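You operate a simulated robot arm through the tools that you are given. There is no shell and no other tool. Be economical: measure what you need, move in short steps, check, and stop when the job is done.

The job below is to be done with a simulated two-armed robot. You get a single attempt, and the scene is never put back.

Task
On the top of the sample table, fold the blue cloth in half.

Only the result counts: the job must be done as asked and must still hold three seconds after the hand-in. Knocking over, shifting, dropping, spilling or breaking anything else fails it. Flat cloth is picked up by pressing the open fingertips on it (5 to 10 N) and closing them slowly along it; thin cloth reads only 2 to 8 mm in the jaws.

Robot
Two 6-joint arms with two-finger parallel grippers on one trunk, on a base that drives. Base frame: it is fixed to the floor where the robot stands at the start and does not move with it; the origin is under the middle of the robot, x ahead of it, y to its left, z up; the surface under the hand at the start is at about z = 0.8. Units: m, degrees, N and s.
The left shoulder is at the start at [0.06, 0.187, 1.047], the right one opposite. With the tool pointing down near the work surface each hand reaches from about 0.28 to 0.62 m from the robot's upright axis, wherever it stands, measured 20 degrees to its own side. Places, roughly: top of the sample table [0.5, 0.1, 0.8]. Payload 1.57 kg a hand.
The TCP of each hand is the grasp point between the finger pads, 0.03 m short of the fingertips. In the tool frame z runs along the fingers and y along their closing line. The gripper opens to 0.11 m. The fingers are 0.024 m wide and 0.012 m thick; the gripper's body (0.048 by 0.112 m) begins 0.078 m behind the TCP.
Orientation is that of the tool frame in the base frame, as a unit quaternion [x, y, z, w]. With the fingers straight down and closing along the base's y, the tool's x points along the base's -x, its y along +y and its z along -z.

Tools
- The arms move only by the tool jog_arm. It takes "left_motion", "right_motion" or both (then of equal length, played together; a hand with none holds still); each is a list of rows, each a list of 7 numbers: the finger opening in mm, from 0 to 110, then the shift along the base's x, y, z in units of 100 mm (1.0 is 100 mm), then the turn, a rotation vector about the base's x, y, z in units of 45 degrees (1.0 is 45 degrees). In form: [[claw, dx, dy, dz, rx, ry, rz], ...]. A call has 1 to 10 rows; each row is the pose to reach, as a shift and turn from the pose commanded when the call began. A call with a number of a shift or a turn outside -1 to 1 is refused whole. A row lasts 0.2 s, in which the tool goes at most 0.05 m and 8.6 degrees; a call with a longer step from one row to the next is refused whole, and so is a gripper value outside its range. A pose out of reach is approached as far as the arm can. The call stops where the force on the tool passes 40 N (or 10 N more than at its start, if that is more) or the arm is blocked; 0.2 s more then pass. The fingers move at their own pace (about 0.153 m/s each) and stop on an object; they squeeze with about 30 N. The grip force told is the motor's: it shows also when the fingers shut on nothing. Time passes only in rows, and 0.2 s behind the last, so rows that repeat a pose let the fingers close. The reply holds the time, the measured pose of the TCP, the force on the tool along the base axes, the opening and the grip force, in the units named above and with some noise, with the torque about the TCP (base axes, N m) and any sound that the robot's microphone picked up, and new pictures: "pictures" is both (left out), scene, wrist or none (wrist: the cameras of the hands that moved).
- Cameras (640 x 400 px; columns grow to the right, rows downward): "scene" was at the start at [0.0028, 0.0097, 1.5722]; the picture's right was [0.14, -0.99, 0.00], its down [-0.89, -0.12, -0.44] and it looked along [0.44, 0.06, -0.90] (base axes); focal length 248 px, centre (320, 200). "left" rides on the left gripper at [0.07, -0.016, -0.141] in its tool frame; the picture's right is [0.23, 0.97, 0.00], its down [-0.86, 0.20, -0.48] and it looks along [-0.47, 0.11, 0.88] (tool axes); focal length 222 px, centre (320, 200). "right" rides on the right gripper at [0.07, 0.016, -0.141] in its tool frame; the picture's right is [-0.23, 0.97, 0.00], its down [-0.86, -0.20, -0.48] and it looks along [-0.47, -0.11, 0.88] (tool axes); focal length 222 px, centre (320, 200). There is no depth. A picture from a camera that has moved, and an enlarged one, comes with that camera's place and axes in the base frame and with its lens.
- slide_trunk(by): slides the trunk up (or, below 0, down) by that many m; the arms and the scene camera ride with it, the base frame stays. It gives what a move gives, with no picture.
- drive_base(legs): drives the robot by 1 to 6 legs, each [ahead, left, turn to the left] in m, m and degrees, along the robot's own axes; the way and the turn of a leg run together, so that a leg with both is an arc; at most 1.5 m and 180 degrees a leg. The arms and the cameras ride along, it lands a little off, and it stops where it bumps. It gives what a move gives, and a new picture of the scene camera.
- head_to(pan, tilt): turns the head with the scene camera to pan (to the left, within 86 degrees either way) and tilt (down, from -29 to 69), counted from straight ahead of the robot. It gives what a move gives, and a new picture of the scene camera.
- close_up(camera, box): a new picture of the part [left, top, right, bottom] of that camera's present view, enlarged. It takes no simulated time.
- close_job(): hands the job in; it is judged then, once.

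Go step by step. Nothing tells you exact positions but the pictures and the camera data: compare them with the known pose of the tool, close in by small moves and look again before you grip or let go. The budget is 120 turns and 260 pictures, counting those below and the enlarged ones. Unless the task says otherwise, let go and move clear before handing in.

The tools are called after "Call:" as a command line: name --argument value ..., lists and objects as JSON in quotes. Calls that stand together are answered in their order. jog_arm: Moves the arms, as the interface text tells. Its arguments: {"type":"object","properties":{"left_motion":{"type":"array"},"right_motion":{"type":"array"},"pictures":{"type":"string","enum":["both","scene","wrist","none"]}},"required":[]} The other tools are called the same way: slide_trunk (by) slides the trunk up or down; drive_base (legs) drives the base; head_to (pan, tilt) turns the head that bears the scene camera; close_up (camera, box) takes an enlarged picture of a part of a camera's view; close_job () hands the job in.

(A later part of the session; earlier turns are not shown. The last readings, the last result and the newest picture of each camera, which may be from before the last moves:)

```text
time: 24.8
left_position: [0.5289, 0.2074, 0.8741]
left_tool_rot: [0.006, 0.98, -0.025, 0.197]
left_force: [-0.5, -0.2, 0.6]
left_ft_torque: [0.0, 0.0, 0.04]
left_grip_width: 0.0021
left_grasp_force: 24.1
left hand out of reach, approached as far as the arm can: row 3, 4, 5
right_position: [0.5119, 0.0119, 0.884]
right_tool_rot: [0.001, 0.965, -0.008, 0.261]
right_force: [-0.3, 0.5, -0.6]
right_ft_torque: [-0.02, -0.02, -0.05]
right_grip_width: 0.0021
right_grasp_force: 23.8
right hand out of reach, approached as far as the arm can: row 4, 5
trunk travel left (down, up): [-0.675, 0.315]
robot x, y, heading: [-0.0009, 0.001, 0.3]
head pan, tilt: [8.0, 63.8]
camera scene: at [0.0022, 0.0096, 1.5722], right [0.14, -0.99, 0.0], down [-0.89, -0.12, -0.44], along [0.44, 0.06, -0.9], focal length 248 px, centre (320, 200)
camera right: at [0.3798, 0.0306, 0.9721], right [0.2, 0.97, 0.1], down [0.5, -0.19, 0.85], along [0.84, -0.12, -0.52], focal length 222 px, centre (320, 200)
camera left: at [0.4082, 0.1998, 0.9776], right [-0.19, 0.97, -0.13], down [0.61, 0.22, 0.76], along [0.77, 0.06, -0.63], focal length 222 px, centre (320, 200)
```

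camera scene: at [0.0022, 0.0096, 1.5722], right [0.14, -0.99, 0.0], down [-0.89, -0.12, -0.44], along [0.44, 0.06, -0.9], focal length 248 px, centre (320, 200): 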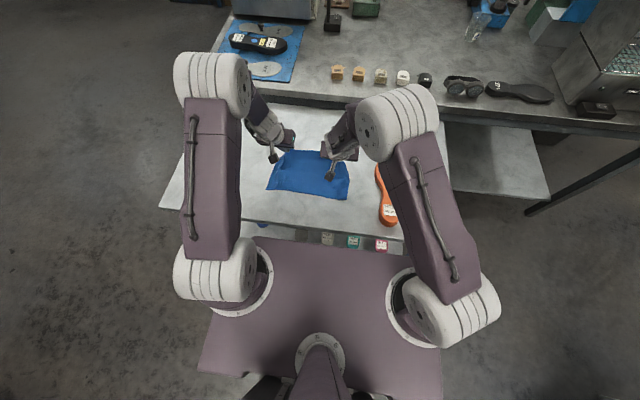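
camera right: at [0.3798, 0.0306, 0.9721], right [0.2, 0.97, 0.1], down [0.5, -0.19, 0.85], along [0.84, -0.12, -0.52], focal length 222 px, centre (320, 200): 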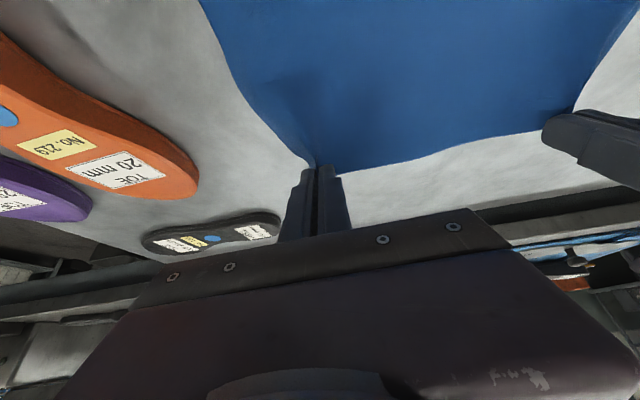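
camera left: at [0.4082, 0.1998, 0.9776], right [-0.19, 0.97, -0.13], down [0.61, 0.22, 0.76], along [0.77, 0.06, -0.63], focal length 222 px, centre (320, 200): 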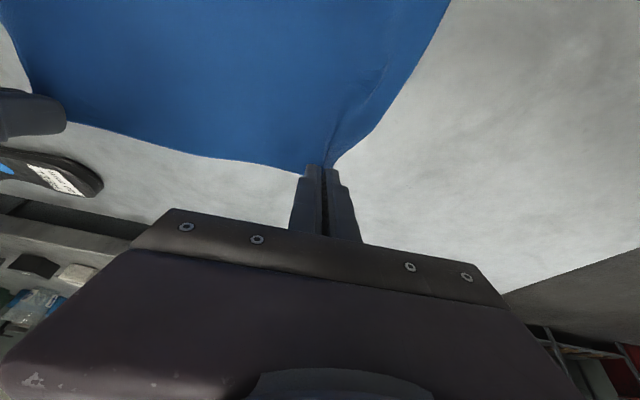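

The wrists hit a reach limit when tilting this close to the shoulders, so I'll reduce the tilt and bring both hands onto the arc at x≈0.50. After that, driving the base back can carry the edge over and free the arms.

Call:
jog_arm --left_motion '[[0, 0.1, 0, 0.0, 0, 0.16, 0], [0, 0.05, 0, 0.04, 0, 0.32, 0], [0, -0.05, 0, 0.08, 0, 0.35, 0], [0, -0.05, 0, 0.08, 0, 0.35, 0]]' --right_motion '[[0, 0.1, 0, 0.0, 0, 0.16, 0], [0, 0.05, 0, 0.04, 0, 0.32, 0], [0, -0.05, 0, 0.08, 0, 0.35, 0], [0, -0.05, 0, 0.08, 0, 0.35, 0]]' --pictures "scene"

```text
time: 25.8
left_position: [0.5237, 0.2071, 0.8801]
left_tool_rot: [0.002, 0.998, -0.025, 0.059]
left_force: [0.1, -0.3, 0.0]
left_ft_torque: [0.02, 0.02, 0.03]
left_grip_width: 0.002
left_grasp_force: 24.4
left hand out of reach, approached as far as the arm can: row 1
right_position: [0.507, 0.0124, 0.8922]
right_tool_rot: [0.0, 0.99, 0.0, 0.141]
right_force: [-0.6, 0.5, 0.1]
right_ft_torque: [-0.04, -0.05, 0.01]
right_grip_width: 0.0022
right_grasp_force: 24.1
right hand out of reach, approached as far as the arm can: row 2
trunk travel left (down, up): [-0.675, 0.315]
robot x, y, heading: [-0.0003, 0.0036, 0.2]
head pan, tilt: [8.0, 63.8]
camera scene: at [0.0035, 0.0096, 1.5722], right [0.14, -0.99, 0.0], down [-0.89, -0.12, -0.44], along [0.44, 0.06, -0.9], focal length 248 px, centre (320, 200)
```

scene: 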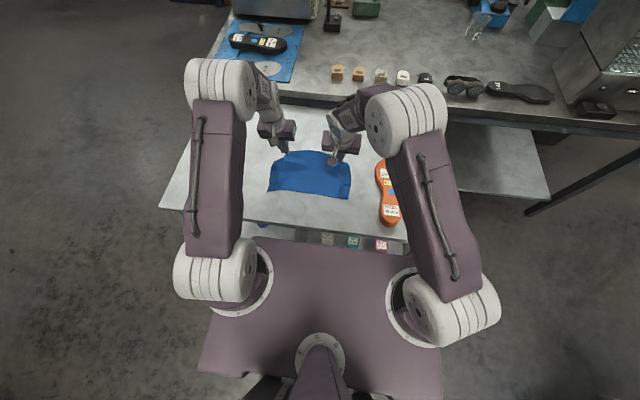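

The pose commands got clamped, leaving the hands slightly uneven. I'll level both at about 10° tilt, x≈0.50.

Call:
jog_arm --left_motion '[[0, -0.12, 0.05, 0.1, 0.032, -0.03, 0], [0, -0.24, 0.1, 0.19, 0.064, -0.06, 0], [0, -0.24, 0.1, 0.19, 0.064, -0.06, 0]]' --right_motion '[[0, -0.04, 0, 0.04, 0, 0.07, 0], [0, -0.07, 0, 0.07, 0, 0.14, 0], [0, -0.07, 0, 0.07, 0, 0.14, 0]]' --pictures "none"

```text
time: 26.6
left_position: [0.5009, 0.2159, 0.8989]
left_tool_rot: [0.004, 0.997, -0.001, 0.083]
left_force: [-0.1, -1.0, -0.3]
left_ft_torque: [-0.02, -0.02, 0.02]
left_grip_width: 0.002
left_grasp_force: 23.4
right_position: [0.5028, 0.0132, 0.9001]
right_tool_rot: [0.001, 0.996, 0.0, 0.087]
right_force: [0.0, 0.6, 0.0]
right_ft_torque: [-0.03, -0.03, 0.03]
right_grip_width: 0.0019
right_grasp_force: 23.4
trunk travel left (down, up): [-0.675, 0.315]
robot x, y, heading: [0.0034, -0.0015, 0.1]
head pan, tilt: [8.0, 63.8]
```

Both hands are level on the arc. I'll drive the base back 7 cm to carry the edge past the fold line.

Call:
drive_base --legs '[[-0.07, 0, 0]]'

```text
time: 27.6
left_position: [0.4309, 0.2155, 0.8985]
left_tool_rot: [0.005, 0.997, 0.0, 0.083]
left_force: [-0.9, 0.1, -0.5]
left_ft_torque: [-0.03, -0.01, -0.01]
left_grip_width: 0.0023
left_grasp_force: 23.9
right_position: [0.4321, 0.0119, 0.8989]
right_tool_rot: [0.0, 0.996, 0.0, 0.086]
right_force: [0.8, -0.1, -0.7]
right_ft_torque: [0.04, -0.01, 0.01]
right_grip_width: 0.0021
right_grasp_force: 23.9
trunk travel left (down, up): [-0.675, 0.315]
robot x, y, heading: [-0.0662, 0.002, -0.4]
head pan, tilt: [8.0, 63.8]
camera scene: at [-0.0659, 0.0099, 1.5722], right [0.14, -0.99, 0.0], down [-0.89, -0.12, -0.44], along [0.44, 0.06, -0.9], focal length 248 px, centre (320, 200)
```

scene: 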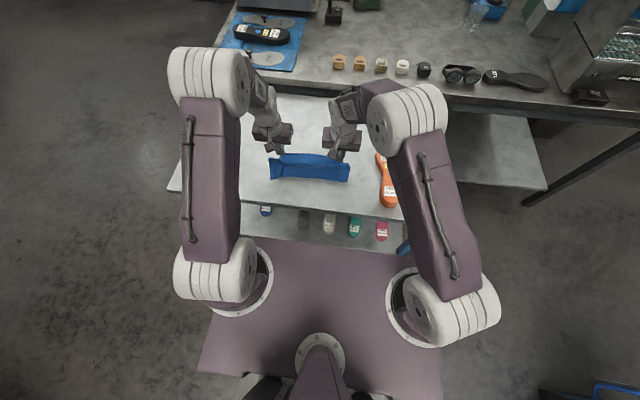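

Call:
close_up --camera "scene" --box '[240, 120, 400, 220]'

```text
4.00 times, centred on (320, 170) of scene
camera zoom: at [-0.0659, 0.0099, 1.5722], right [0.14, -0.99, 0.0], down [-0.89, -0.12, -0.44], along [0.44, 0.06, -0.9], focal length 993 px, centre (320, 320)
```

zoom: 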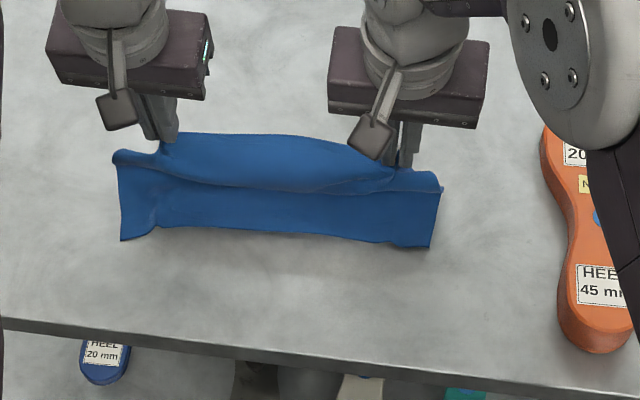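

The flap is coming over cleanly and its edge is still held at both hands. Next I bring the hands back and down toward the near edge, tilting the fingers forward as far as they allow.

Call:
jog_arm --left_motion '[[0, -0.2, 0, -0.05, 0, -0.11, 0], [0, -0.38, 0, -0.15, 0, -0.22, 0], [0, -0.52, 0, -0.28, 0, -0.33, 0], [0, -0.6, 0, -0.38, 0, -0.44, 0], [0, -0.6, 0, -0.38, 0, -0.44, 0]]' --right_motion '[[0, -0.16, 0, -0.05, 0, -0.11, 0], [0, -0.32, 0, -0.15, 0, -0.22, 0], [0, -0.43, 0, -0.28, 0, -0.33, 0], [0, -0.5, 0, -0.38, 0, -0.44, 0], [0, -0.5, 0, -0.38, 0, -0.44, 0]]'

```text
time: 28.8
left_position: [0.3698, 0.216, 0.8604]
left_tool_rot: [0.005, 0.967, 0.0, 0.254]
left_force: [0.3, -0.1, 0.0]
left_ft_torque: [-0.02, -0.02, 0.0]
left_grip_width: 0.0023
left_grasp_force: 23.8
left hand out of reach, approached as far as the arm can: row 2
right_position: [0.3822, 0.0128, 0.8607]
right_tool_rot: [0.001, 0.966, -0.001, 0.257]
right_force: [0.2, 0.1, -0.6]
right_ft_torque: [-0.01, 0.03, 0.04]
right_grip_width: 0.0022
right_grasp_force: 23.8
right hand out of reach, approached as far as the arm can: row 3, 4
trunk travel left (down, up): [-0.675, 0.315]
robot x, y, heading: [-0.0719, 0.0005, -0.3]
head pan, tilt: [8.0, 63.8]
camera scene: at [-0.0667, 0.0099, 1.5723], right [0.14, -0.99, 0.0], down [-0.89, -0.12, -0.44], along [0.44, 0.06, -0.9], focal length 248 px, centre (320, 200)
camera right: at [0.251, 0.0287, 0.9492], right [0.2, 0.97, 0.11], down [0.5, -0.2, 0.84], along [0.84, -0.11, -0.53], focal length 222 px, centre (320, 200)
camera left: at [0.2393, 0.2017, 0.9478], right [-0.19, 0.98, -0.11], down [0.51, 0.19, 0.84], along [0.84, 0.1, -0.54], focal length 222 px, centre (320, 200)
```

scene: 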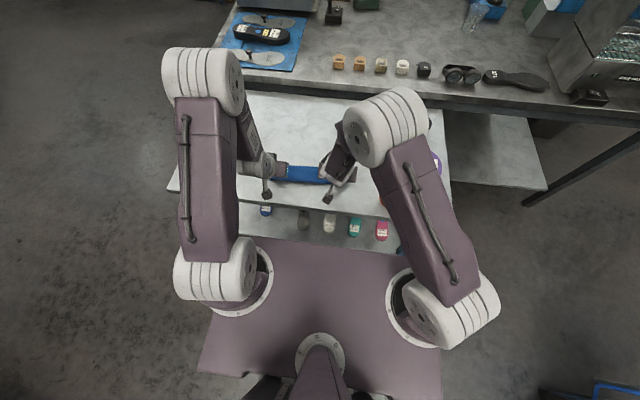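
right: 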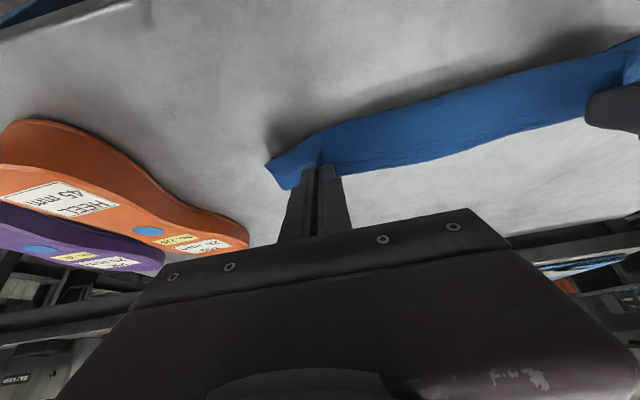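
left: 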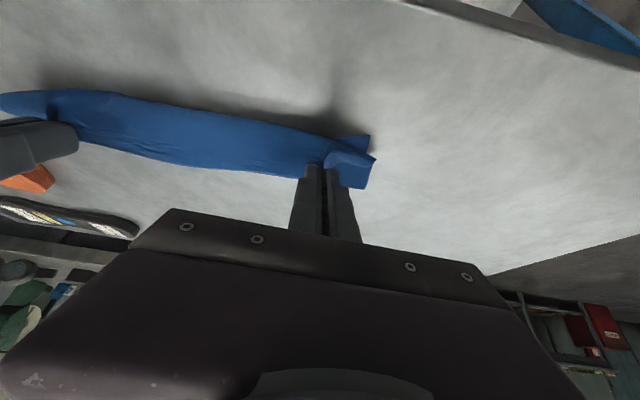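

The flap is now over the near half, bulging toward the robot. I'll add more forward tilt so the held hem turns up before laying it down.

Call:
jog_arm --left_motion '[[0, -0.04, 0, 0.02, 0, -0.17, 0], [0, -0.08, 0, 0, 0, -0.34, 0], [0, -0.12, 0, -0.04, 0, -0.5, 0], [0, -0.12, 0, -0.04, 0, -0.5, 0]]' --right_motion '[[0, -0.04, 0, 0.02, 0, -0.17, 0], [0, -0.08, 0, 0, 0, -0.34, 0], [0, -0.1, 0, -0.04, 0, -0.5, 0], [0, -0.1, 0, -0.04, 0, -0.5, 0]]' --pictures "wrist"

```text
time: 29.8
left_position: [0.4213, 0.2282, 0.8964]
left_tool_rot: [0.005, 0.907, 0.0, 0.421]
left_force: [-0.5, 0.1, -0.1]
left_ft_torque: [0.02, -0.01, 0.02]
left_grip_width: 0.0021
left_grasp_force: 24.0
left hand out of reach, approached as far as the arm can: row 2, 3, 4
right_position: [0.4, 0.0469, 0.8794]
right_tool_rot: [0.001, 0.898, -0.004, 0.44]
right_force: [-0.1, -0.7, 0.0]
right_ft_torque: [-0.03, -0.01, 0.01]
right_grip_width: 0.0023
right_grasp_force: 24.4
right hand out of reach, approached as far as the arm can: row 2, 3, 4
trunk travel left (down, up): [-0.675, 0.315]
robot x, y, heading: [-0.0688, -0.0006, 0.1]
head pan, tilt: [8.0, 63.8]
camera right: at [0.2458, 0.0641, 0.9121], right [0.14, 0.97, 0.17], down [0.15, -0.19, 0.97], along [0.98, -0.11, -0.17], focal length 222 px, centre (320, 200)
camera left: at [0.2679, 0.2145, 0.9338], right [-0.14, 0.98, -0.17], down [0.19, 0.19, 0.96], along [0.97, 0.1, -0.21], focal length 222 px, centre (320, 200)
```

right: 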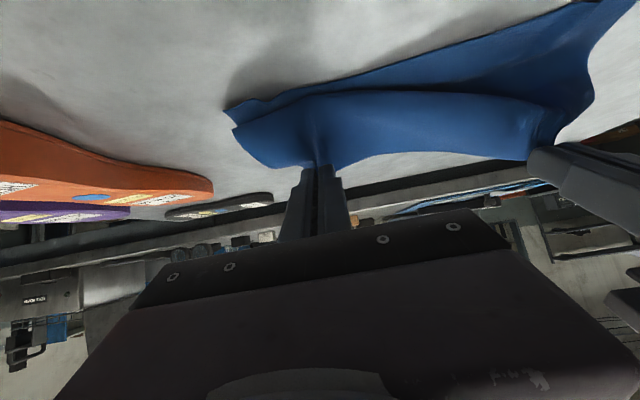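
left: 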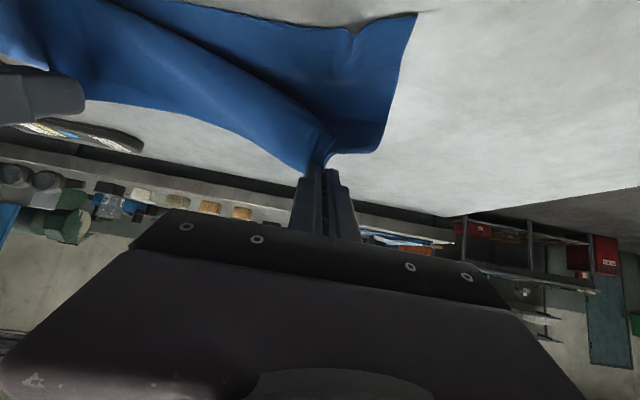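

The tilt works when the arms have more distance. I'll lower the trunk 3 cm to bring the held edge down without changing the arm posture, then back the base up 4 cm.

Call:
slide_trunk --by -0.03

Call:
drive_base --legs '[[-0.04, 0, 0]]'

Call:
close_up --camera "scene" --box '[240, 100, 400, 200]'

```text
time: 30.6
left_position: [0.4224, 0.2296, 0.866]
left_tool_rot: [0.006, 0.908, 0.0, 0.42]
left_force: [-0.2, -0.8, 0.5]
left_ft_torque: [0.0, -0.01, 0.02]
left_grip_width: 0.0023
left_grasp_force: 23.6
right_position: [0.4, 0.0459, 0.8493]
right_tool_rot: [0.0, 0.899, -0.004, 0.439]
right_force: [-0.2, -0.5, 0.4]
right_ft_torque: [-0.01, 0.01, 0.0]
right_grip_width: 0.002
right_grasp_force: 23.9
trunk travel left (down, up): [-0.645, 0.345]
robot x, y, heading: [-0.0698, -0.0022, -0.1]
head pan, tilt: [8.0, 63.8]
```

```text
time: 31.4
left_position: [0.3821, 0.2284, 0.8663]
left_tool_rot: [0.007, 0.907, -0.001, 0.421]
left_force: [0.2, 0.6, 0.2]
left_ft_torque: [0.02, 0.01, 0.03]
left_grip_width: 0.0022
left_grasp_force: 23.6
right_position: [0.361, 0.0478, 0.849]
right_tool_rot: [0.0, 0.898, -0.004, 0.439]
right_force: [0.9, -0.6, 0.6]
right_ft_torque: [-0.02, -0.03, 0.0]
right_grip_width: 0.0022
right_grasp_force: 23.6
trunk travel left (down, up): [-0.645, 0.345]
robot x, y, heading: [-0.11, 0.005, -0.1]
head pan, tilt: [8.0, 63.8]
camera scene: at [-0.1051, 0.01, 1.5422], right [0.14, -0.99, 0.0], down [-0.89, -0.12, -0.44], along [0.44, 0.06, -0.9], focal length 248 px, centre (320, 200)
```

scene: 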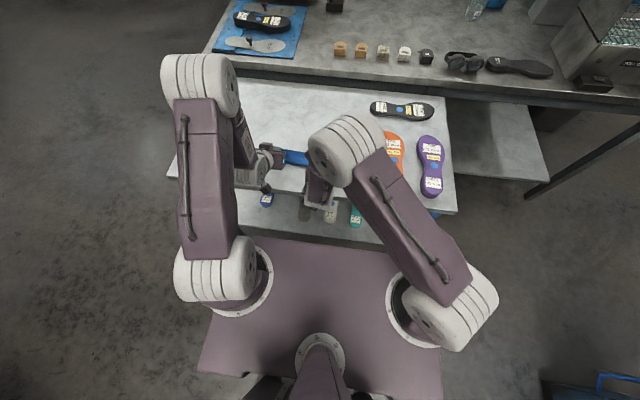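

```text
4.00 times, centred on (320, 150) of scene
camera zoom: at [-0.1051, 0.01, 1.5422], right [0.14, -0.99, 0.0], down [-0.89, -0.12, -0.44], along [0.44, 0.06, -0.9], focal length 993 px, centre (320, 400)
```

zoom: 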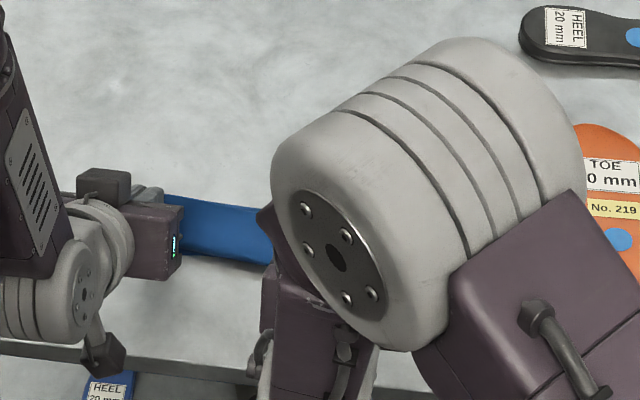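

Now I realign both: right hand back out to y≈0.014, left hand down and toward the near edge.

Call:
jog_arm --left_motion '[[0, -0.07, -0.02, -0.07, 0, 0, 0], [0, -0.12, -0.04, -0.14, 0, 0, 0], [0, -0.12, -0.04, -0.14, 0, 0, 0]]' --right_motion '[[0, 0.02, -0.18, 0.02, 0, 0, 0], [0, 0.05, -0.35, 0.03, 0, 0, 0], [0, 0.05, -0.35, 0.03, 0, 0, 0]]' --pictures "wrist"

```text
time: 32.2
left_position: [0.3806, 0.2275, 0.8609]
left_tool_rot: [0.005, 0.909, 0.0, 0.416]
left_force: [-0.6, -1.7, -0.2]
left_ft_torque: [-0.03, 0.0, -0.04]
left_grip_width: 0.0022
left_grasp_force: 24.0
left hand out of reach, approached as far as the arm can: row 1, 2, 3
right_position: [0.3747, 0.0219, 0.859]
right_tool_rot: [-0.001, 0.899, -0.007, 0.437]
right_force: [-0.2, 2.0, -0.4]
right_ft_torque: [0.03, -0.02, 0.08]
right_grip_width: 0.0022
right_grasp_force: 23.8
right hand out of reach, approached as far as the arm can: row 1, 2, 3
trunk travel left (down, up): [-0.645, 0.345]
robot x, y, heading: [-0.1119, 0.0007, -0.3]
head pan, tilt: [8.0, 63.8]
camera right: at [0.2204, 0.0394, 0.8931], right [0.15, 0.98, 0.16], down [0.15, -0.19, 0.97], along [0.98, -0.12, -0.17], focal length 222 px, centre (320, 200)
camera left: at [0.2281, 0.2132, 0.8995], right [-0.14, 0.98, -0.17], down [0.2, 0.19, 0.96], along [0.97, 0.1, -0.22], focal length 222 px, centre (320, 200)
```

right: 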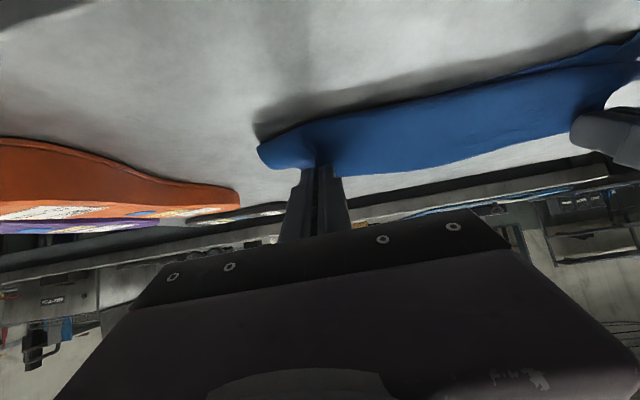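
left: 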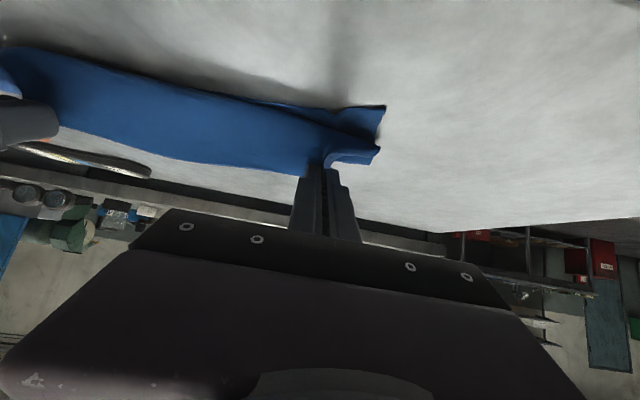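

The near-left corner of the lower layer sits at about (0.353, 0.26) and the near-right at about (0.374, −0.02). I'll lower the trunk 2 cm so the edge drops close to the cloth, then back up 3 cm.

Call:
slide_trunk --by -0.02

Call:
drive_base --legs '[[-0.03, 0, 0]]'

Call:
jog_arm --left_motion '[[0, 0, 0, 0, 0, 0, 0]]' --right_motion '[[0, 0, 0, 0, 0, 0, 0]]' --pictures "wrist"

```text
time: 32.9
left_position: [0.3819, 0.2278, 0.8431]
left_tool_rot: [0.006, 0.908, 0.0, 0.418]
left_force: [-0.5, -0.8, -0.2]
left_ft_torque: [-0.04, 0.0, -0.05]
left_grip_width: 0.0022
left_grasp_force: 23.6
right_position: [0.3747, 0.0216, 0.8404]
right_tool_rot: [0.0, 0.899, -0.008, 0.437]
right_force: [0.5, 2.4, 0.5]
right_ft_torque: [0.03, -0.01, 0.06]
right_grip_width: 0.0021
right_grasp_force: 23.3
trunk travel left (down, up): [-0.625, 0.365]
robot x, y, heading: [-0.1106, 0.0048, -0.0]
head pan, tilt: [8.0, 63.8]
```

```text
time: 33.7
left_position: [0.3535, 0.2266, 0.8421]
left_tool_rot: [0.006, 0.909, -0.001, 0.418]
left_force: [-0.4, -1.1, -0.2]
left_ft_torque: [-0.07, -0.04, -0.02]
left_grip_width: 0.002
left_grasp_force: 23.5
right_position: [0.3457, 0.0214, 0.8395]
right_tool_rot: [0.001, 0.899, -0.008, 0.437]
right_force: [0.6, 1.6, -0.4]
right_ft_torque: [0.0, 0.0, 0.02]
right_grip_width: 0.0025
right_grasp_force: 23.4
trunk travel left (down, up): [-0.625, 0.365]
robot x, y, heading: [-0.1385, 0.0001, 0.1]
head pan, tilt: [8.0, 63.8]
camera scene: at [-0.1343, 0.0101, 1.5222], right [0.14, -0.99, 0.0], down [-0.89, -0.12, -0.44], along [0.44, 0.06, -0.9], focal length 248 px, centre (320, 200)
```

scene: 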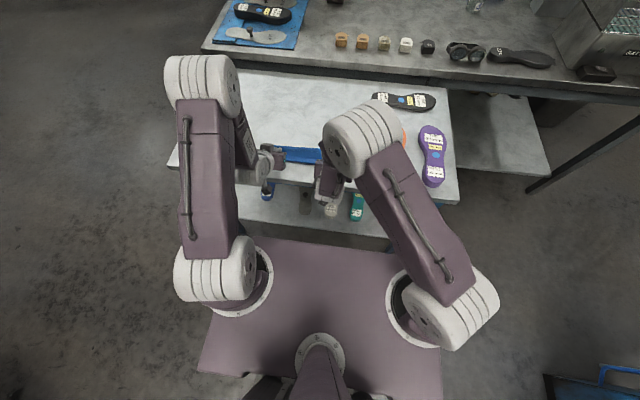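

```text
time: 34.1
left_position: [0.3532, 0.2272, 0.8405]
left_tool_rot: [0.006, 0.909, -0.001, 0.417]
left_force: [-0.4, -1.6, -0.2]
left_ft_torque: [-0.01, 0.03, 0.02]
left_grip_width: 0.0021
left_grasp_force: 23.1
right_position: [0.3464, 0.0222, 0.8407]
right_tool_rot: [0.001, 0.9, -0.008, 0.437]
right_force: [0.3, 1.7, -0.1]
right_ft_torque: [0.02, -0.02, 0.0]
right_grip_width: 0.0023
right_grasp_force: 23.1
trunk travel left (down, up): [-0.625, 0.365]
robot x, y, heading: [-0.1423, 0.0025, -0.2]
head pan, tilt: [8.0, 63.8]
camera right: at [0.192, 0.0395, 0.8726], right [0.15, 0.98, 0.17], down [0.15, -0.19, 0.97], along [0.98, -0.12, -0.18], focal length 222 px, centre (320, 200)
camera left: at [0.1998, 0.2131, 0.8791], right [-0.14, 0.98, -0.17], down [0.2, 0.19, 0.96], along [0.97, 0.1, -0.22], focal length 222 px, centre (320, 200)
```

right: 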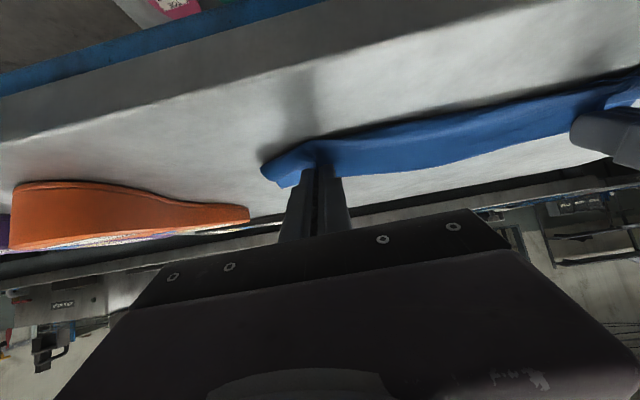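
left: 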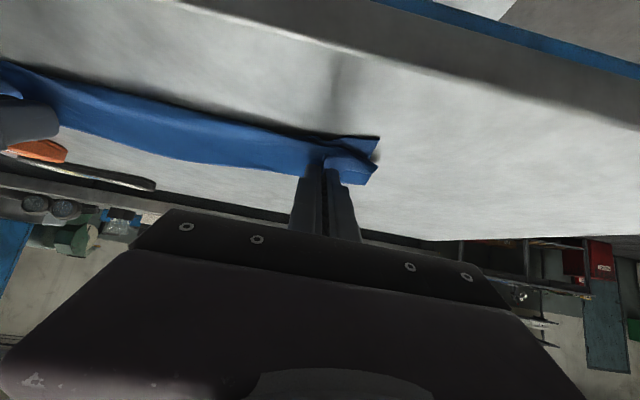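

Call:
close_up --camera "left" --box '[240, 100, 400, 200]'

Call:
close_up --camera "right" --box '[240, 100, 400, 200]'

Call:
close_up --camera "scene" --box '[230, 110, 390, 210]'

```text
4.00 times, centred on (320, 150) of left
camera zoom: at [0.1998, 0.2131, 0.8791], right [-0.14, 0.98, -0.17], down [0.2, 0.19, 0.96], along [0.97, 0.1, -0.22], focal length 888 px, centre (320, 400)
```

zoom: 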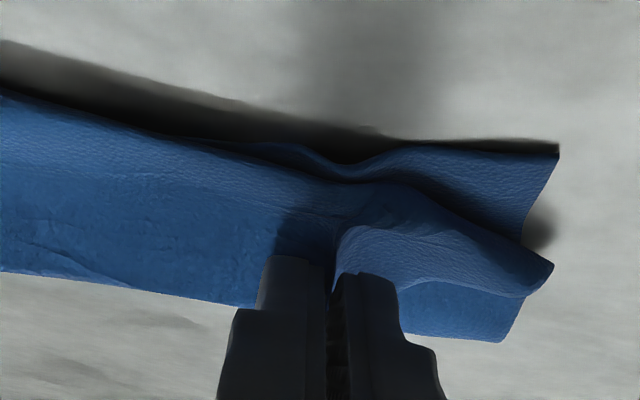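

```text
4.00 times, centred on (320, 150) of right
camera zoom: at [0.192, 0.0395, 0.8726], right [0.15, 0.98, 0.17], down [0.15, -0.19, 0.97], along [0.98, -0.12, -0.18], focal length 888 px, centre (320, 400)
```

zoom: 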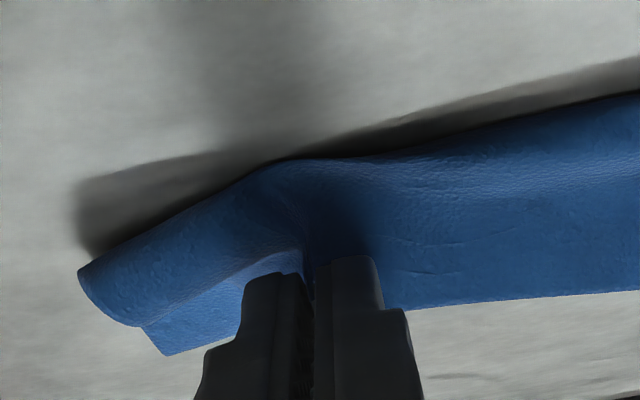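

```text
4.00 times, centred on (310, 160) of scene
camera zoom: at [-0.1338, 0.0099, 1.5222], right [0.14, -0.99, 0.0], down [-0.89, -0.12, -0.44], along [0.44, 0.06, -0.9], focal length 993 px, centre (360, 360)
```

zoom: 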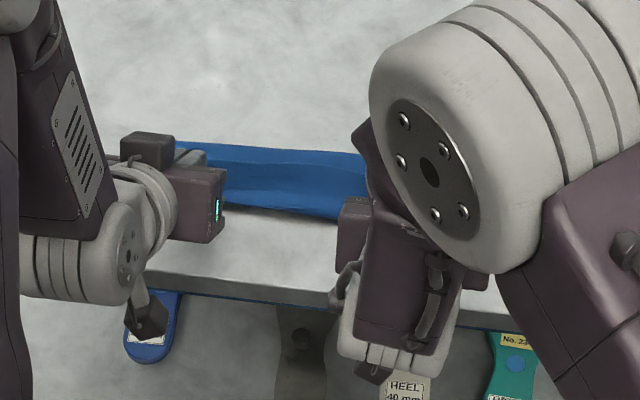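

The flap lies over the lower layer with its fold at x≈0.42, and it still bulges slightly in front of the fingers. Another 2 cm back will take the slack out, and then I'll look.

Call:
drive_base --legs '[[-0.018, 0, 0]]'

Call:
close_up --camera "left" --box '[240, 80, 400, 180]'

Call:
close_up --camera "right" --box '[240, 80, 400, 180]'

```text
time: 34.9
left_position: [0.3354, 0.2274, 0.8411]
left_tool_rot: [0.006, 0.909, -0.001, 0.417]
left_force: [0.0, -1.3, 0.2]
left_ft_torque: [-0.03, 0.04, -0.04]
left_grip_width: 0.0021
left_grasp_force: 23.7
right_position: [0.3297, 0.0217, 0.8398]
right_tool_rot: [0.001, 0.899, -0.009, 0.437]
right_force: [0.5, 1.7, -0.1]
right_ft_torque: [0.03, -0.03, 0.03]
right_grip_width: 0.0022
right_grasp_force: 23.4
trunk travel left (down, up): [-0.625, 0.365]
robot x, y, heading: [-0.1576, -0.0, -0.1]
head pan, tilt: [8.0, 63.8]
camera scene: at [-0.1522, 0.01, 1.5222], right [0.14, -0.99, 0.0], down [-0.89, -0.12, -0.44], along [0.44, 0.06, -0.9], focal length 248 px, centre (320, 200)
```

scene: 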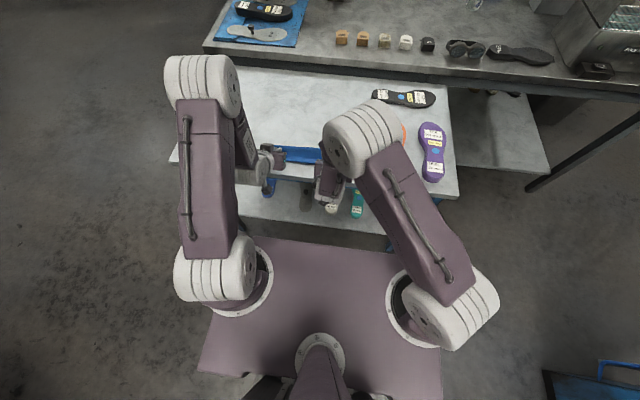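

```text
4.00 times, centred on (320, 130) of left
camera zoom: at [0.1816, 0.2133, 0.8791], right [-0.14, 0.98, -0.17], down [0.2, 0.19, 0.96], along [0.97, 0.1, -0.22], focal length 888 px, centre (320, 480)
```

zoom: 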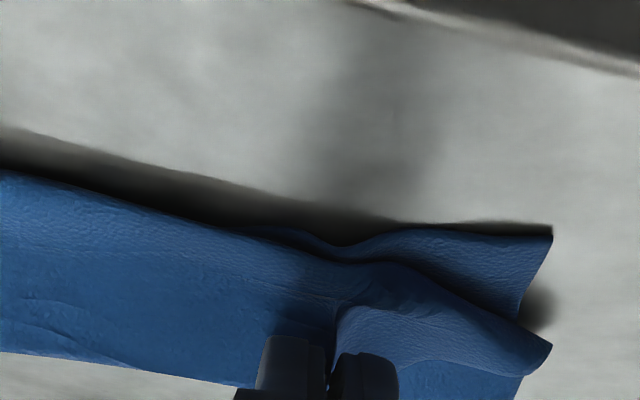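

```text
4.00 times, centred on (320, 130) of right
camera zoom: at [0.1738, 0.0396, 0.8726], right [0.15, 0.98, 0.17], down [0.15, -0.19, 0.97], along [0.98, -0.12, -0.18], focal length 888 px, centre (320, 480)
```

zoom: 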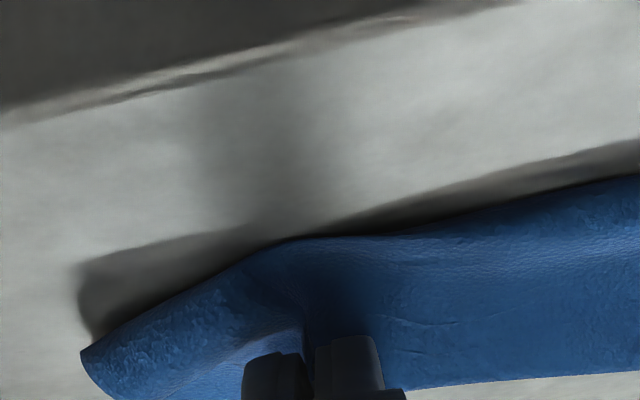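

The whole cloth slides with the hands, so pulling further won't help. The fabric is springy and should unroll when released, so I'll lower a few millimetres, open the fingers slowly and watch.

Call:
slide_trunk --by -0.008

Call:
jog_arm --left_motion '[[8, 0, 0, 0, 0, 0, 0], [16, 0, 0, 0, 0, 0, 0], [24, 0, 0, 0, 0, 0, 0], [32, 0, 0, 0, 0, 0, 0], [38, 0, 0, 0, 0, 0, 0], [38, 0, 0, 0, 0, 0, 0]]' --right_motion '[[8, 0, 0, 0, 0, 0, 0], [16, 0, 0, 0, 0, 0, 0], [24, 0, 0, 0, 0, 0, 0], [32, 0, 0, 0, 0, 0, 0], [38, 0, 0, 0, 0, 0, 0], [38, 0, 0, 0, 0, 0, 0]]' --pictures "wrist"

```text
time: 35.5
left_position: [0.3345, 0.2269, 0.8334]
left_tool_rot: [0.006, 0.908, 0.0, 0.418]
left_force: [-0.3, -1.0, 0.0]
left_ft_torque: [-0.03, 0.03, -0.03]
left_grip_width: 0.0024
left_grasp_force: 23.5
right_position: [0.3265, 0.0215, 0.8326]
right_tool_rot: [0.0, 0.899, -0.007, 0.437]
right_force: [-0.1, 2.0, 0.1]
right_ft_torque: [0.02, 0.02, 0.06]
right_grip_width: 0.0018
right_grasp_force: 23.9
trunk travel left (down, up): [-0.617, 0.373]
robot x, y, heading: [-0.1564, -0.0017, 0.0]
head pan, tilt: [8.0, 63.8]
```

```text
time: 36.9
left_position: [0.3336, 0.228, 0.8337]
left_tool_rot: [0.006, 0.908, 0.0, 0.419]
left_force: [-0.1, 0.0, 0.3]
left_ft_torque: [-0.01, 0.02, 0.01]
left_grip_width: 0.038
left_grasp_force: 0.0
right_position: [0.3272, 0.0212, 0.8316]
right_tool_rot: [0.0, 0.9, -0.007, 0.436]
right_force: [-0.3, 1.0, 0.5]
right_ft_torque: [0.02, -0.01, -0.02]
right_grip_width: 0.0381
right_grasp_force: 0.1
trunk travel left (down, up): [-0.617, 0.373]
robot x, y, heading: [-0.1577, 0.0017, -0.2]
head pan, tilt: [8.0, 63.8]
camera right: at [0.1727, 0.0395, 0.8651], right [0.15, 0.98, 0.17], down [0.15, -0.19, 0.97], along [0.98, -0.12, -0.17], focal length 222 px, centre (320, 200)
camera left: at [0.1805, 0.2132, 0.8717], right [-0.14, 0.98, -0.17], down [0.2, 0.19, 0.96], along [0.97, 0.1, -0.22], focal length 222 px, centre (320, 200)
```

right: 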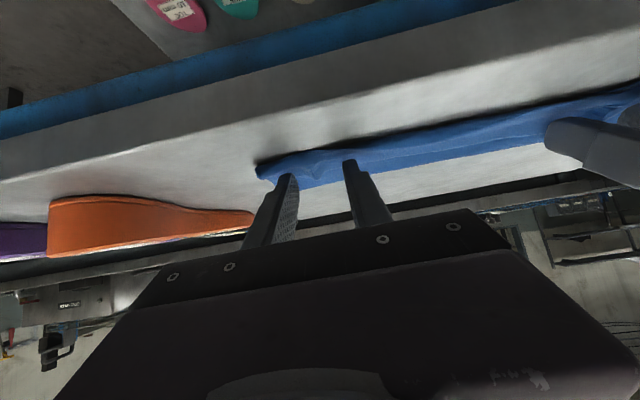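
left: 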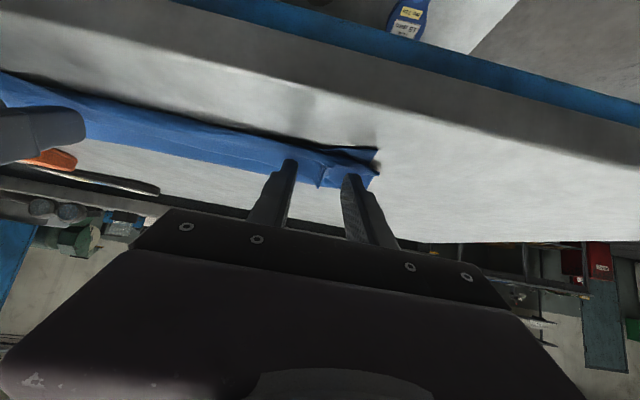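

Released. I'll raise the trunk straight up to clear the cloth, then spread the arms aside to see it.

Call:
slide_trunk --by 0.1

Call:
jog_arm --left_motion '[[38, 0, 0.2, 0.1, 0, 0.17, 0], [38, 0, 0.5, 0.2, 0, 0.34, 0], [38, 0, 0.8, 0.3, 0, 0.51, 0], [38, 0, 1.0, 0.3, 0, 0.68, 0], [38, 0, 1.0, 0.3, 0, 0.85, 0], [38, 0, 1.0, 0.3, 0, 1.0, 0]]' --right_motion '[[38, 0, -0.2, 0.1, 0, 0.17, 0], [38, 0, -0.5, 0.2, 0, 0.34, 0], [38, 0, -0.8, 0.3, 0, 0.51, 0], [38, 0, -1.0, 0.3, 0, 0.68, 0], [38, 0, -1.0, 0.3, 0, 0.85, 0], [38, 0, -1.0, 0.3, 0, 1.0, 0]]' --pictures "scene"

Call:
close_up --camera "scene" --box '[230, 110, 390, 210]'

```text
time: 38.2
left_position: [0.3346, 0.2278, 0.9335]
left_tool_rot: [0.007, 0.909, -0.001, 0.417]
left_force: [0.0, 0.8, 0.1]
left_ft_torque: [-0.03, 0.04, 0.01]
left_grip_width: 0.0383
left_grasp_force: 0.1
right_position: [0.3271, 0.0218, 0.9326]
right_tool_rot: [0.0, 0.9, -0.007, 0.436]
right_force: [0.5, 0.0, -0.1]
right_ft_torque: [0.01, 0.03, 0.01]
right_grip_width: 0.0379
right_grasp_force: 0.0
trunk travel left (down, up): [-0.717, 0.273]
robot x, y, heading: [-0.1546, -0.0013, -0.3]
head pan, tilt: [8.0, 63.8]
```

```text
time: 39.6
left_position: [0.3195, 0.3303, 0.9514]
left_tool_rot: [0.007, 0.994, -0.017, 0.111]
left_force: [0.4, -0.2, 0.1]
left_ft_torque: [-0.05, -0.01, 0.0]
left_grip_width: 0.038
left_grasp_force: 0.1
left hand out of reach, approached as far as the arm can: row 3, 4, 5, 6
right_position: [0.3272, -0.0776, 0.9633]
right_tool_rot: [-0.003, 0.998, -0.006, 0.059]
right_force: [0.1, -0.3, -0.2]
right_ft_torque: [0.02, 0.01, -0.01]
right_grip_width: 0.038
right_grasp_force: 0.0
right hand out of reach, approached as far as the arm can: row 4, 5
trunk travel left (down, up): [-0.717, 0.273]
robot x, y, heading: [-0.1587, -0.0014, -0.1]
head pan, tilt: [8.0, 63.8]
camera scene: at [-0.1538, 0.01, 1.6143], right [0.14, -0.99, 0.0], down [-0.89, -0.12, -0.44], along [0.44, 0.06, -0.9], focal length 248 px, centre (320, 200)
```

scene: 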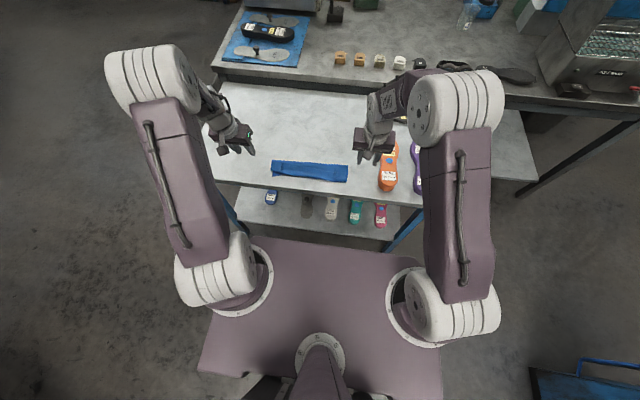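

```text
4.00 times, centred on (310, 160) of scene
camera zoom: at [-0.1538, 0.01, 1.6143], right [0.14, -0.99, 0.0], down [-0.89, -0.12, -0.44], along [0.44, 0.06, -0.9], focal length 993 px, centre (360, 360)
```

zoom: 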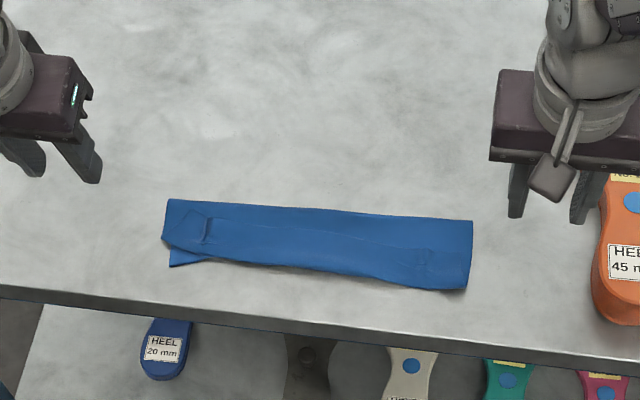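

The cloth looks folded into a strip. I'll zoom in to see whether the hem is turned over.

Call:
close_up --camera "scene" --box '[266, 148, 314, 178]'

Call:
close_up --camera "scene" --box '[306, 154, 354, 184]'

Call:
close_up --camera "left" --box '[0, 0, 640, 400]'

Call:
close_up --camera "right" --box '[0, 0, 640, 400]'

```text
13.33 times, centred on (290, 163) of scene
camera zoom: at [-0.1538, 0.01, 1.6143], right [0.14, -0.99, 0.0], down [-0.89, -0.12, -0.44], along [0.44, 0.06, -0.9], focal length 3310 px, centre (720, 693)
```

zoom: 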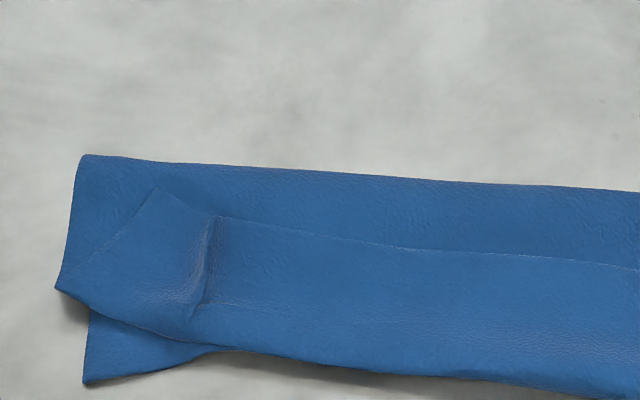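

```text
13.33 times, centred on (330, 169) of scene
camera zoom: at [-0.1538, 0.01, 1.6143], right [0.14, -0.99, 0.0], down [-0.89, -0.12, -0.44], along [0.44, 0.06, -0.9], focal length 3310 px, centre (187, 613)
```

zoom: 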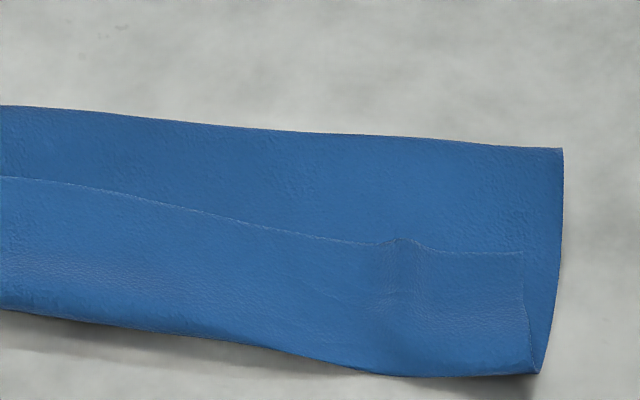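

```text
1.00 times, centred on (320, 200) of left (not enlarged: the box is as wide or as high as the picture)
camera zoom: at [0.2194, 0.3195, 1.0728], right [-0.21, 0.98, -0.08], down [0.73, 0.21, 0.65], along [0.65, 0.07, -0.76], focal length 222 px, centre (320, 200)
```

zoom: 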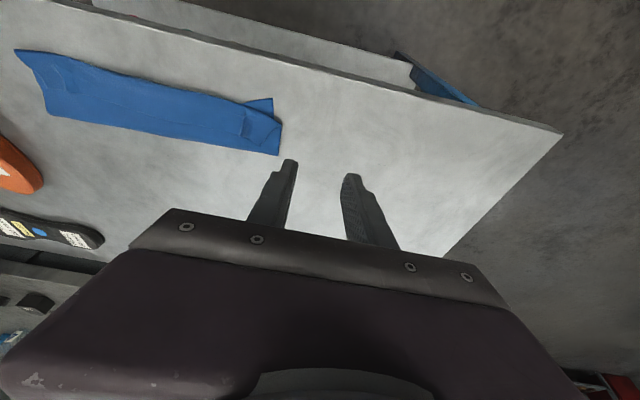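

```text
1.00 times, centred on (320, 200) of right (not enlarged: the box is as wide or as high as the picture)
camera zoom: at [0.2414, -0.0598, 1.0953], right [0.22, 0.98, 0.01], down [0.79, -0.19, 0.58], along [0.57, -0.12, -0.82], focal length 222 px, centre (320, 200)
```

zoom: 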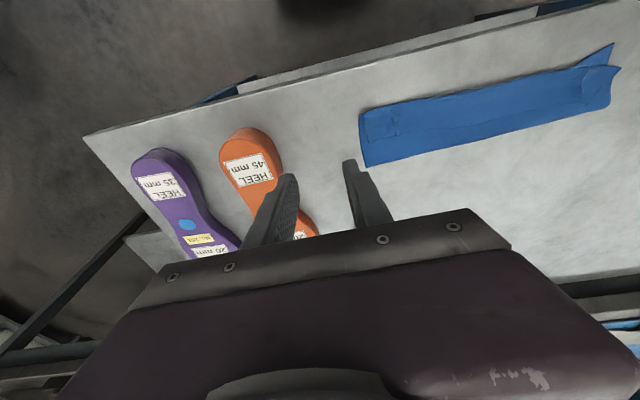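

The flap came over, but its last 3–4 cm turned back on itself because I released it low and slack. To fix this I'll pick the hem edge again near both ends, lift until the flap is straight and leaning over the fold, and let it fall flat from there. First, both hands go above the hem edge with the tools upright.

Call:
jog_arm --left_motion '[[38, 0.1, -0.2, 0, 0.02, 0.14, 0], [38, 0.2, -0.45, 0, 0.043, 0.284, 0], [38, 0.35, -0.7, -0.2, 0.043, 0.284, 0], [38, 0.45, -0.95, -0.4, 0.043, 0.284, 0], [38, 0.45, -0.95, -0.4, 0.043, 0.284, 0]]' --right_motion '[[38, 0.1, 0.2, 0, 0, 0.08, 0], [38, 0.2, 0.45, 0, 0, 0.15, 0], [38, 0.3, 0.7, -0.2, 0, 0.15, 0], [38, 0.35, 0.95, -0.5, 0, 0.15, 0], [38, 0.35, 0.95, -0.5, 0, 0.15, 0]]' --pictures "wrist"

```text
time: 40.8
left_position: [0.352, 0.2399, 0.9016]
left_tool_rot: [0.015, 0.99, -0.057, 0.126]
left_force: [-0.1, -0.4, 0.1]
left_ft_torque: [-0.01, -0.03, 0.02]
left_grip_width: 0.0381
left_grasp_force: 0.2
left hand out of reach, approached as far as the arm can: row 1, 2, 3, 4
right_position: [0.3623, 0.0156, 0.911]
right_tool_rot: [-0.003, 1.0, -0.008, 0.001]
right_force: [-0.4, 0.1, 0.2]
right_ft_torque: [-0.01, -0.03, -0.02]
right_grip_width: 0.038
right_grasp_force: 0.1
trunk travel left (down, up): [-0.717, 0.273]
robot x, y, heading: [-0.1567, 0.0007, -0.0]
head pan, tilt: [8.0, 63.8]
camera right: at [0.2914, 0.0336, 1.0524], right [0.22, 0.98, -0.01], down [0.86, -0.19, 0.48], along [0.47, -0.12, -0.88], focal length 222 px, centre (320, 200)
camera left: at [0.2491, 0.2423, 1.0207], right [-0.18, 0.97, -0.16], down [0.72, 0.24, 0.65], along [0.67, 0.0, -0.74], focal length 222 px, centre (320, 200)
```

right: 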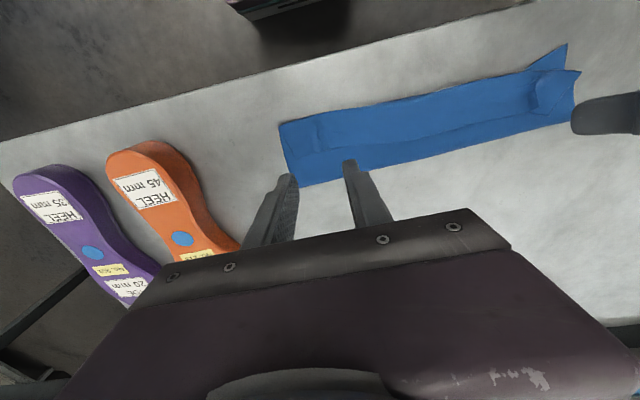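
left: 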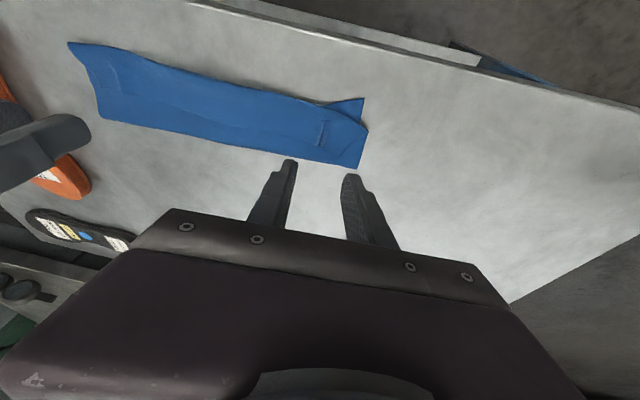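

The left hand was limited and ended up tilted. I'll straighten it and move it onto its spot, then measure the hem.

Call:
jog_arm --left_motion '[[38, 0.06, -0.1, 0, 0.05, 0.11, 0.013], [38, 0.12, -0.2, 0, 0.1, 0.22, 0.026], [38, 0.16, -0.28, 0, 0.145, 0.322, 0.038], [38, 0.16, -0.28, 0, 0.145, 0.322, 0.038]]' --pictures "wrist"

Call:
close_up --camera "right" --box '[240, 100, 400, 200]'

Call:
close_up --camera "left" --box '[240, 90, 400, 190]'

```text
time: 41.8
left_position: [0.359, 0.1909, 0.9005]
left_tool_rot: [0.001, 0.996, -0.072, 0.049]
left_force: [-0.3, 0.5, -0.6]
left_ft_torque: [0.01, 0.0, 0.02]
left_grip_width: 0.0379
left_grasp_force: 0.1
left hand out of reach, approached as far as the arm can: row 1, 2, 3, 4
right_position: [0.3621, 0.0155, 0.9111]
right_tool_rot: [-0.004, 1.0, -0.007, 0.001]
right_force: [-0.1, -0.1, -0.5]
right_ft_torque: [-0.03, 0.02, 0.0]
right_grip_width: 0.0381
right_grasp_force: 0.1
trunk travel left (down, up): [-0.717, 0.273]
robot x, y, heading: [-0.1572, 0.0006, -0.1]
head pan, tilt: [8.0, 63.8]
camera left: at [0.2746, 0.1953, 1.0341], right [-0.22, 0.96, -0.16], down [0.81, 0.27, 0.53], along [0.55, -0.01, -0.83], focal length 222 px, centre (320, 200)
```

left: 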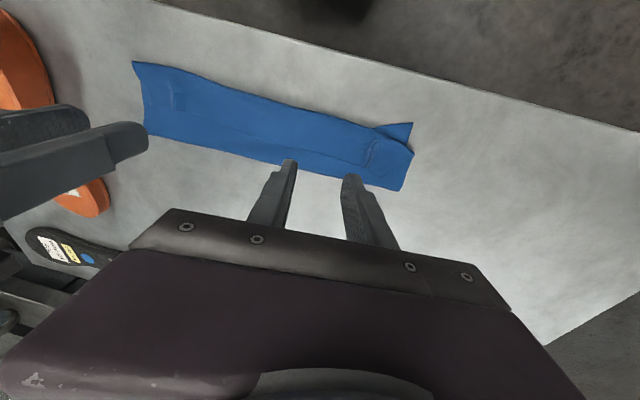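

```text
4.00 times, centred on (320, 150) of right
camera zoom: at [0.2925, 0.0328, 1.052], right [0.22, 0.98, -0.01], down [0.86, -0.19, 0.48], along [0.47, -0.12, -0.88], focal length 888 px, centre (320, 400)
```

zoom: 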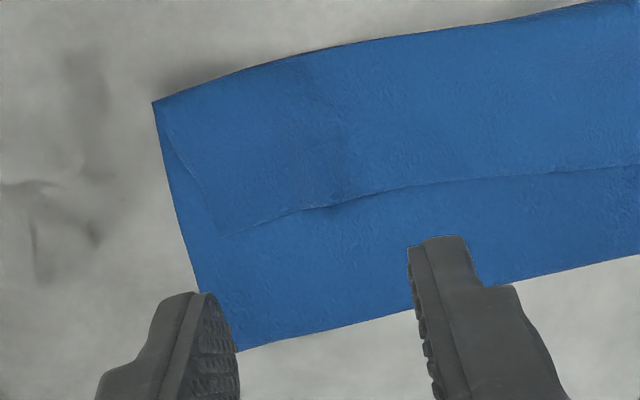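

```text
4.00 times, centred on (320, 140) of left
camera zoom: at [0.2746, 0.1953, 1.0341], right [-0.22, 0.96, -0.16], down [0.81, 0.27, 0.53], along [0.55, -0.01, -0.83], focal length 888 px, centre (320, 440)
```

zoom: 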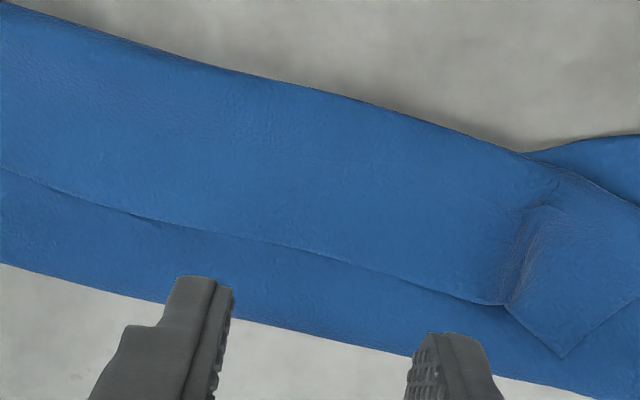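

The left arm is stuck near a joint limit, so I'll raise it, straighten it there and come back in.

Call:
jog_arm --left_motion '[[38, 0.0, 0.1, 0.2, 0, 0, 0], [38, 0.0, 0.2, 0.5, 0.05, 0.03, 0], [38, 0.0, 0.3, 0.8, 0.1, 0.07, 0], [38, 0.0, 0.3, 0.8, 0.18, 0.12, 0], [38, 0.0, 0.3, 0.8, 0.18, 0.12, 0]]' --pictures "scene"

```text
time: 43.0
left_position: [0.3274, 0.22, 0.9536]
left_tool_rot: [0.001, 0.996, -0.073, 0.048]
left_force: [-0.3, 0.3, 0.7]
left_ft_torque: [0.0, -0.04, -0.02]
left_grip_width: 0.0382
left_grasp_force: 0.0
left hand out of reach, approached as far as the arm can: row 2, 3, 4, 5
right_position: [0.3625, 0.0155, 0.9106]
right_tool_rot: [-0.004, 1.0, -0.006, 0.001]
right_force: [0.3, 0.2, -0.2]
right_ft_torque: [0.03, -0.01, 0.0]
right_grip_width: 0.0381
right_grasp_force: 0.0
trunk travel left (down, up): [-0.717, 0.273]
robot x, y, heading: [-0.1555, -0.0002, -0.1]
head pan, tilt: [8.0, 63.8]
camera scene: at [-0.1539, 0.0098, 1.6142], right [0.14, -0.99, 0.0], down [-0.89, -0.12, -0.44], along [0.44, 0.06, -0.9], focal length 248 px, centre (320, 200)
```

scene: 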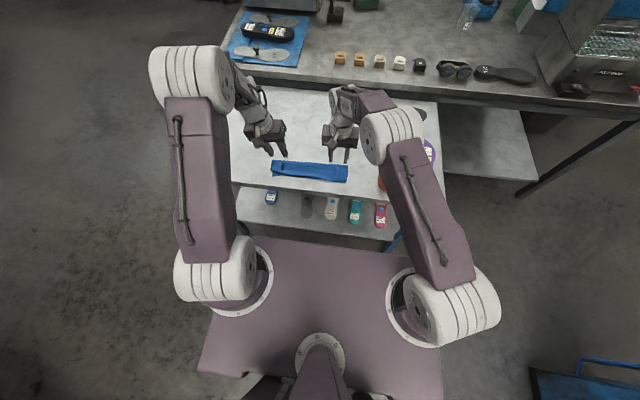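

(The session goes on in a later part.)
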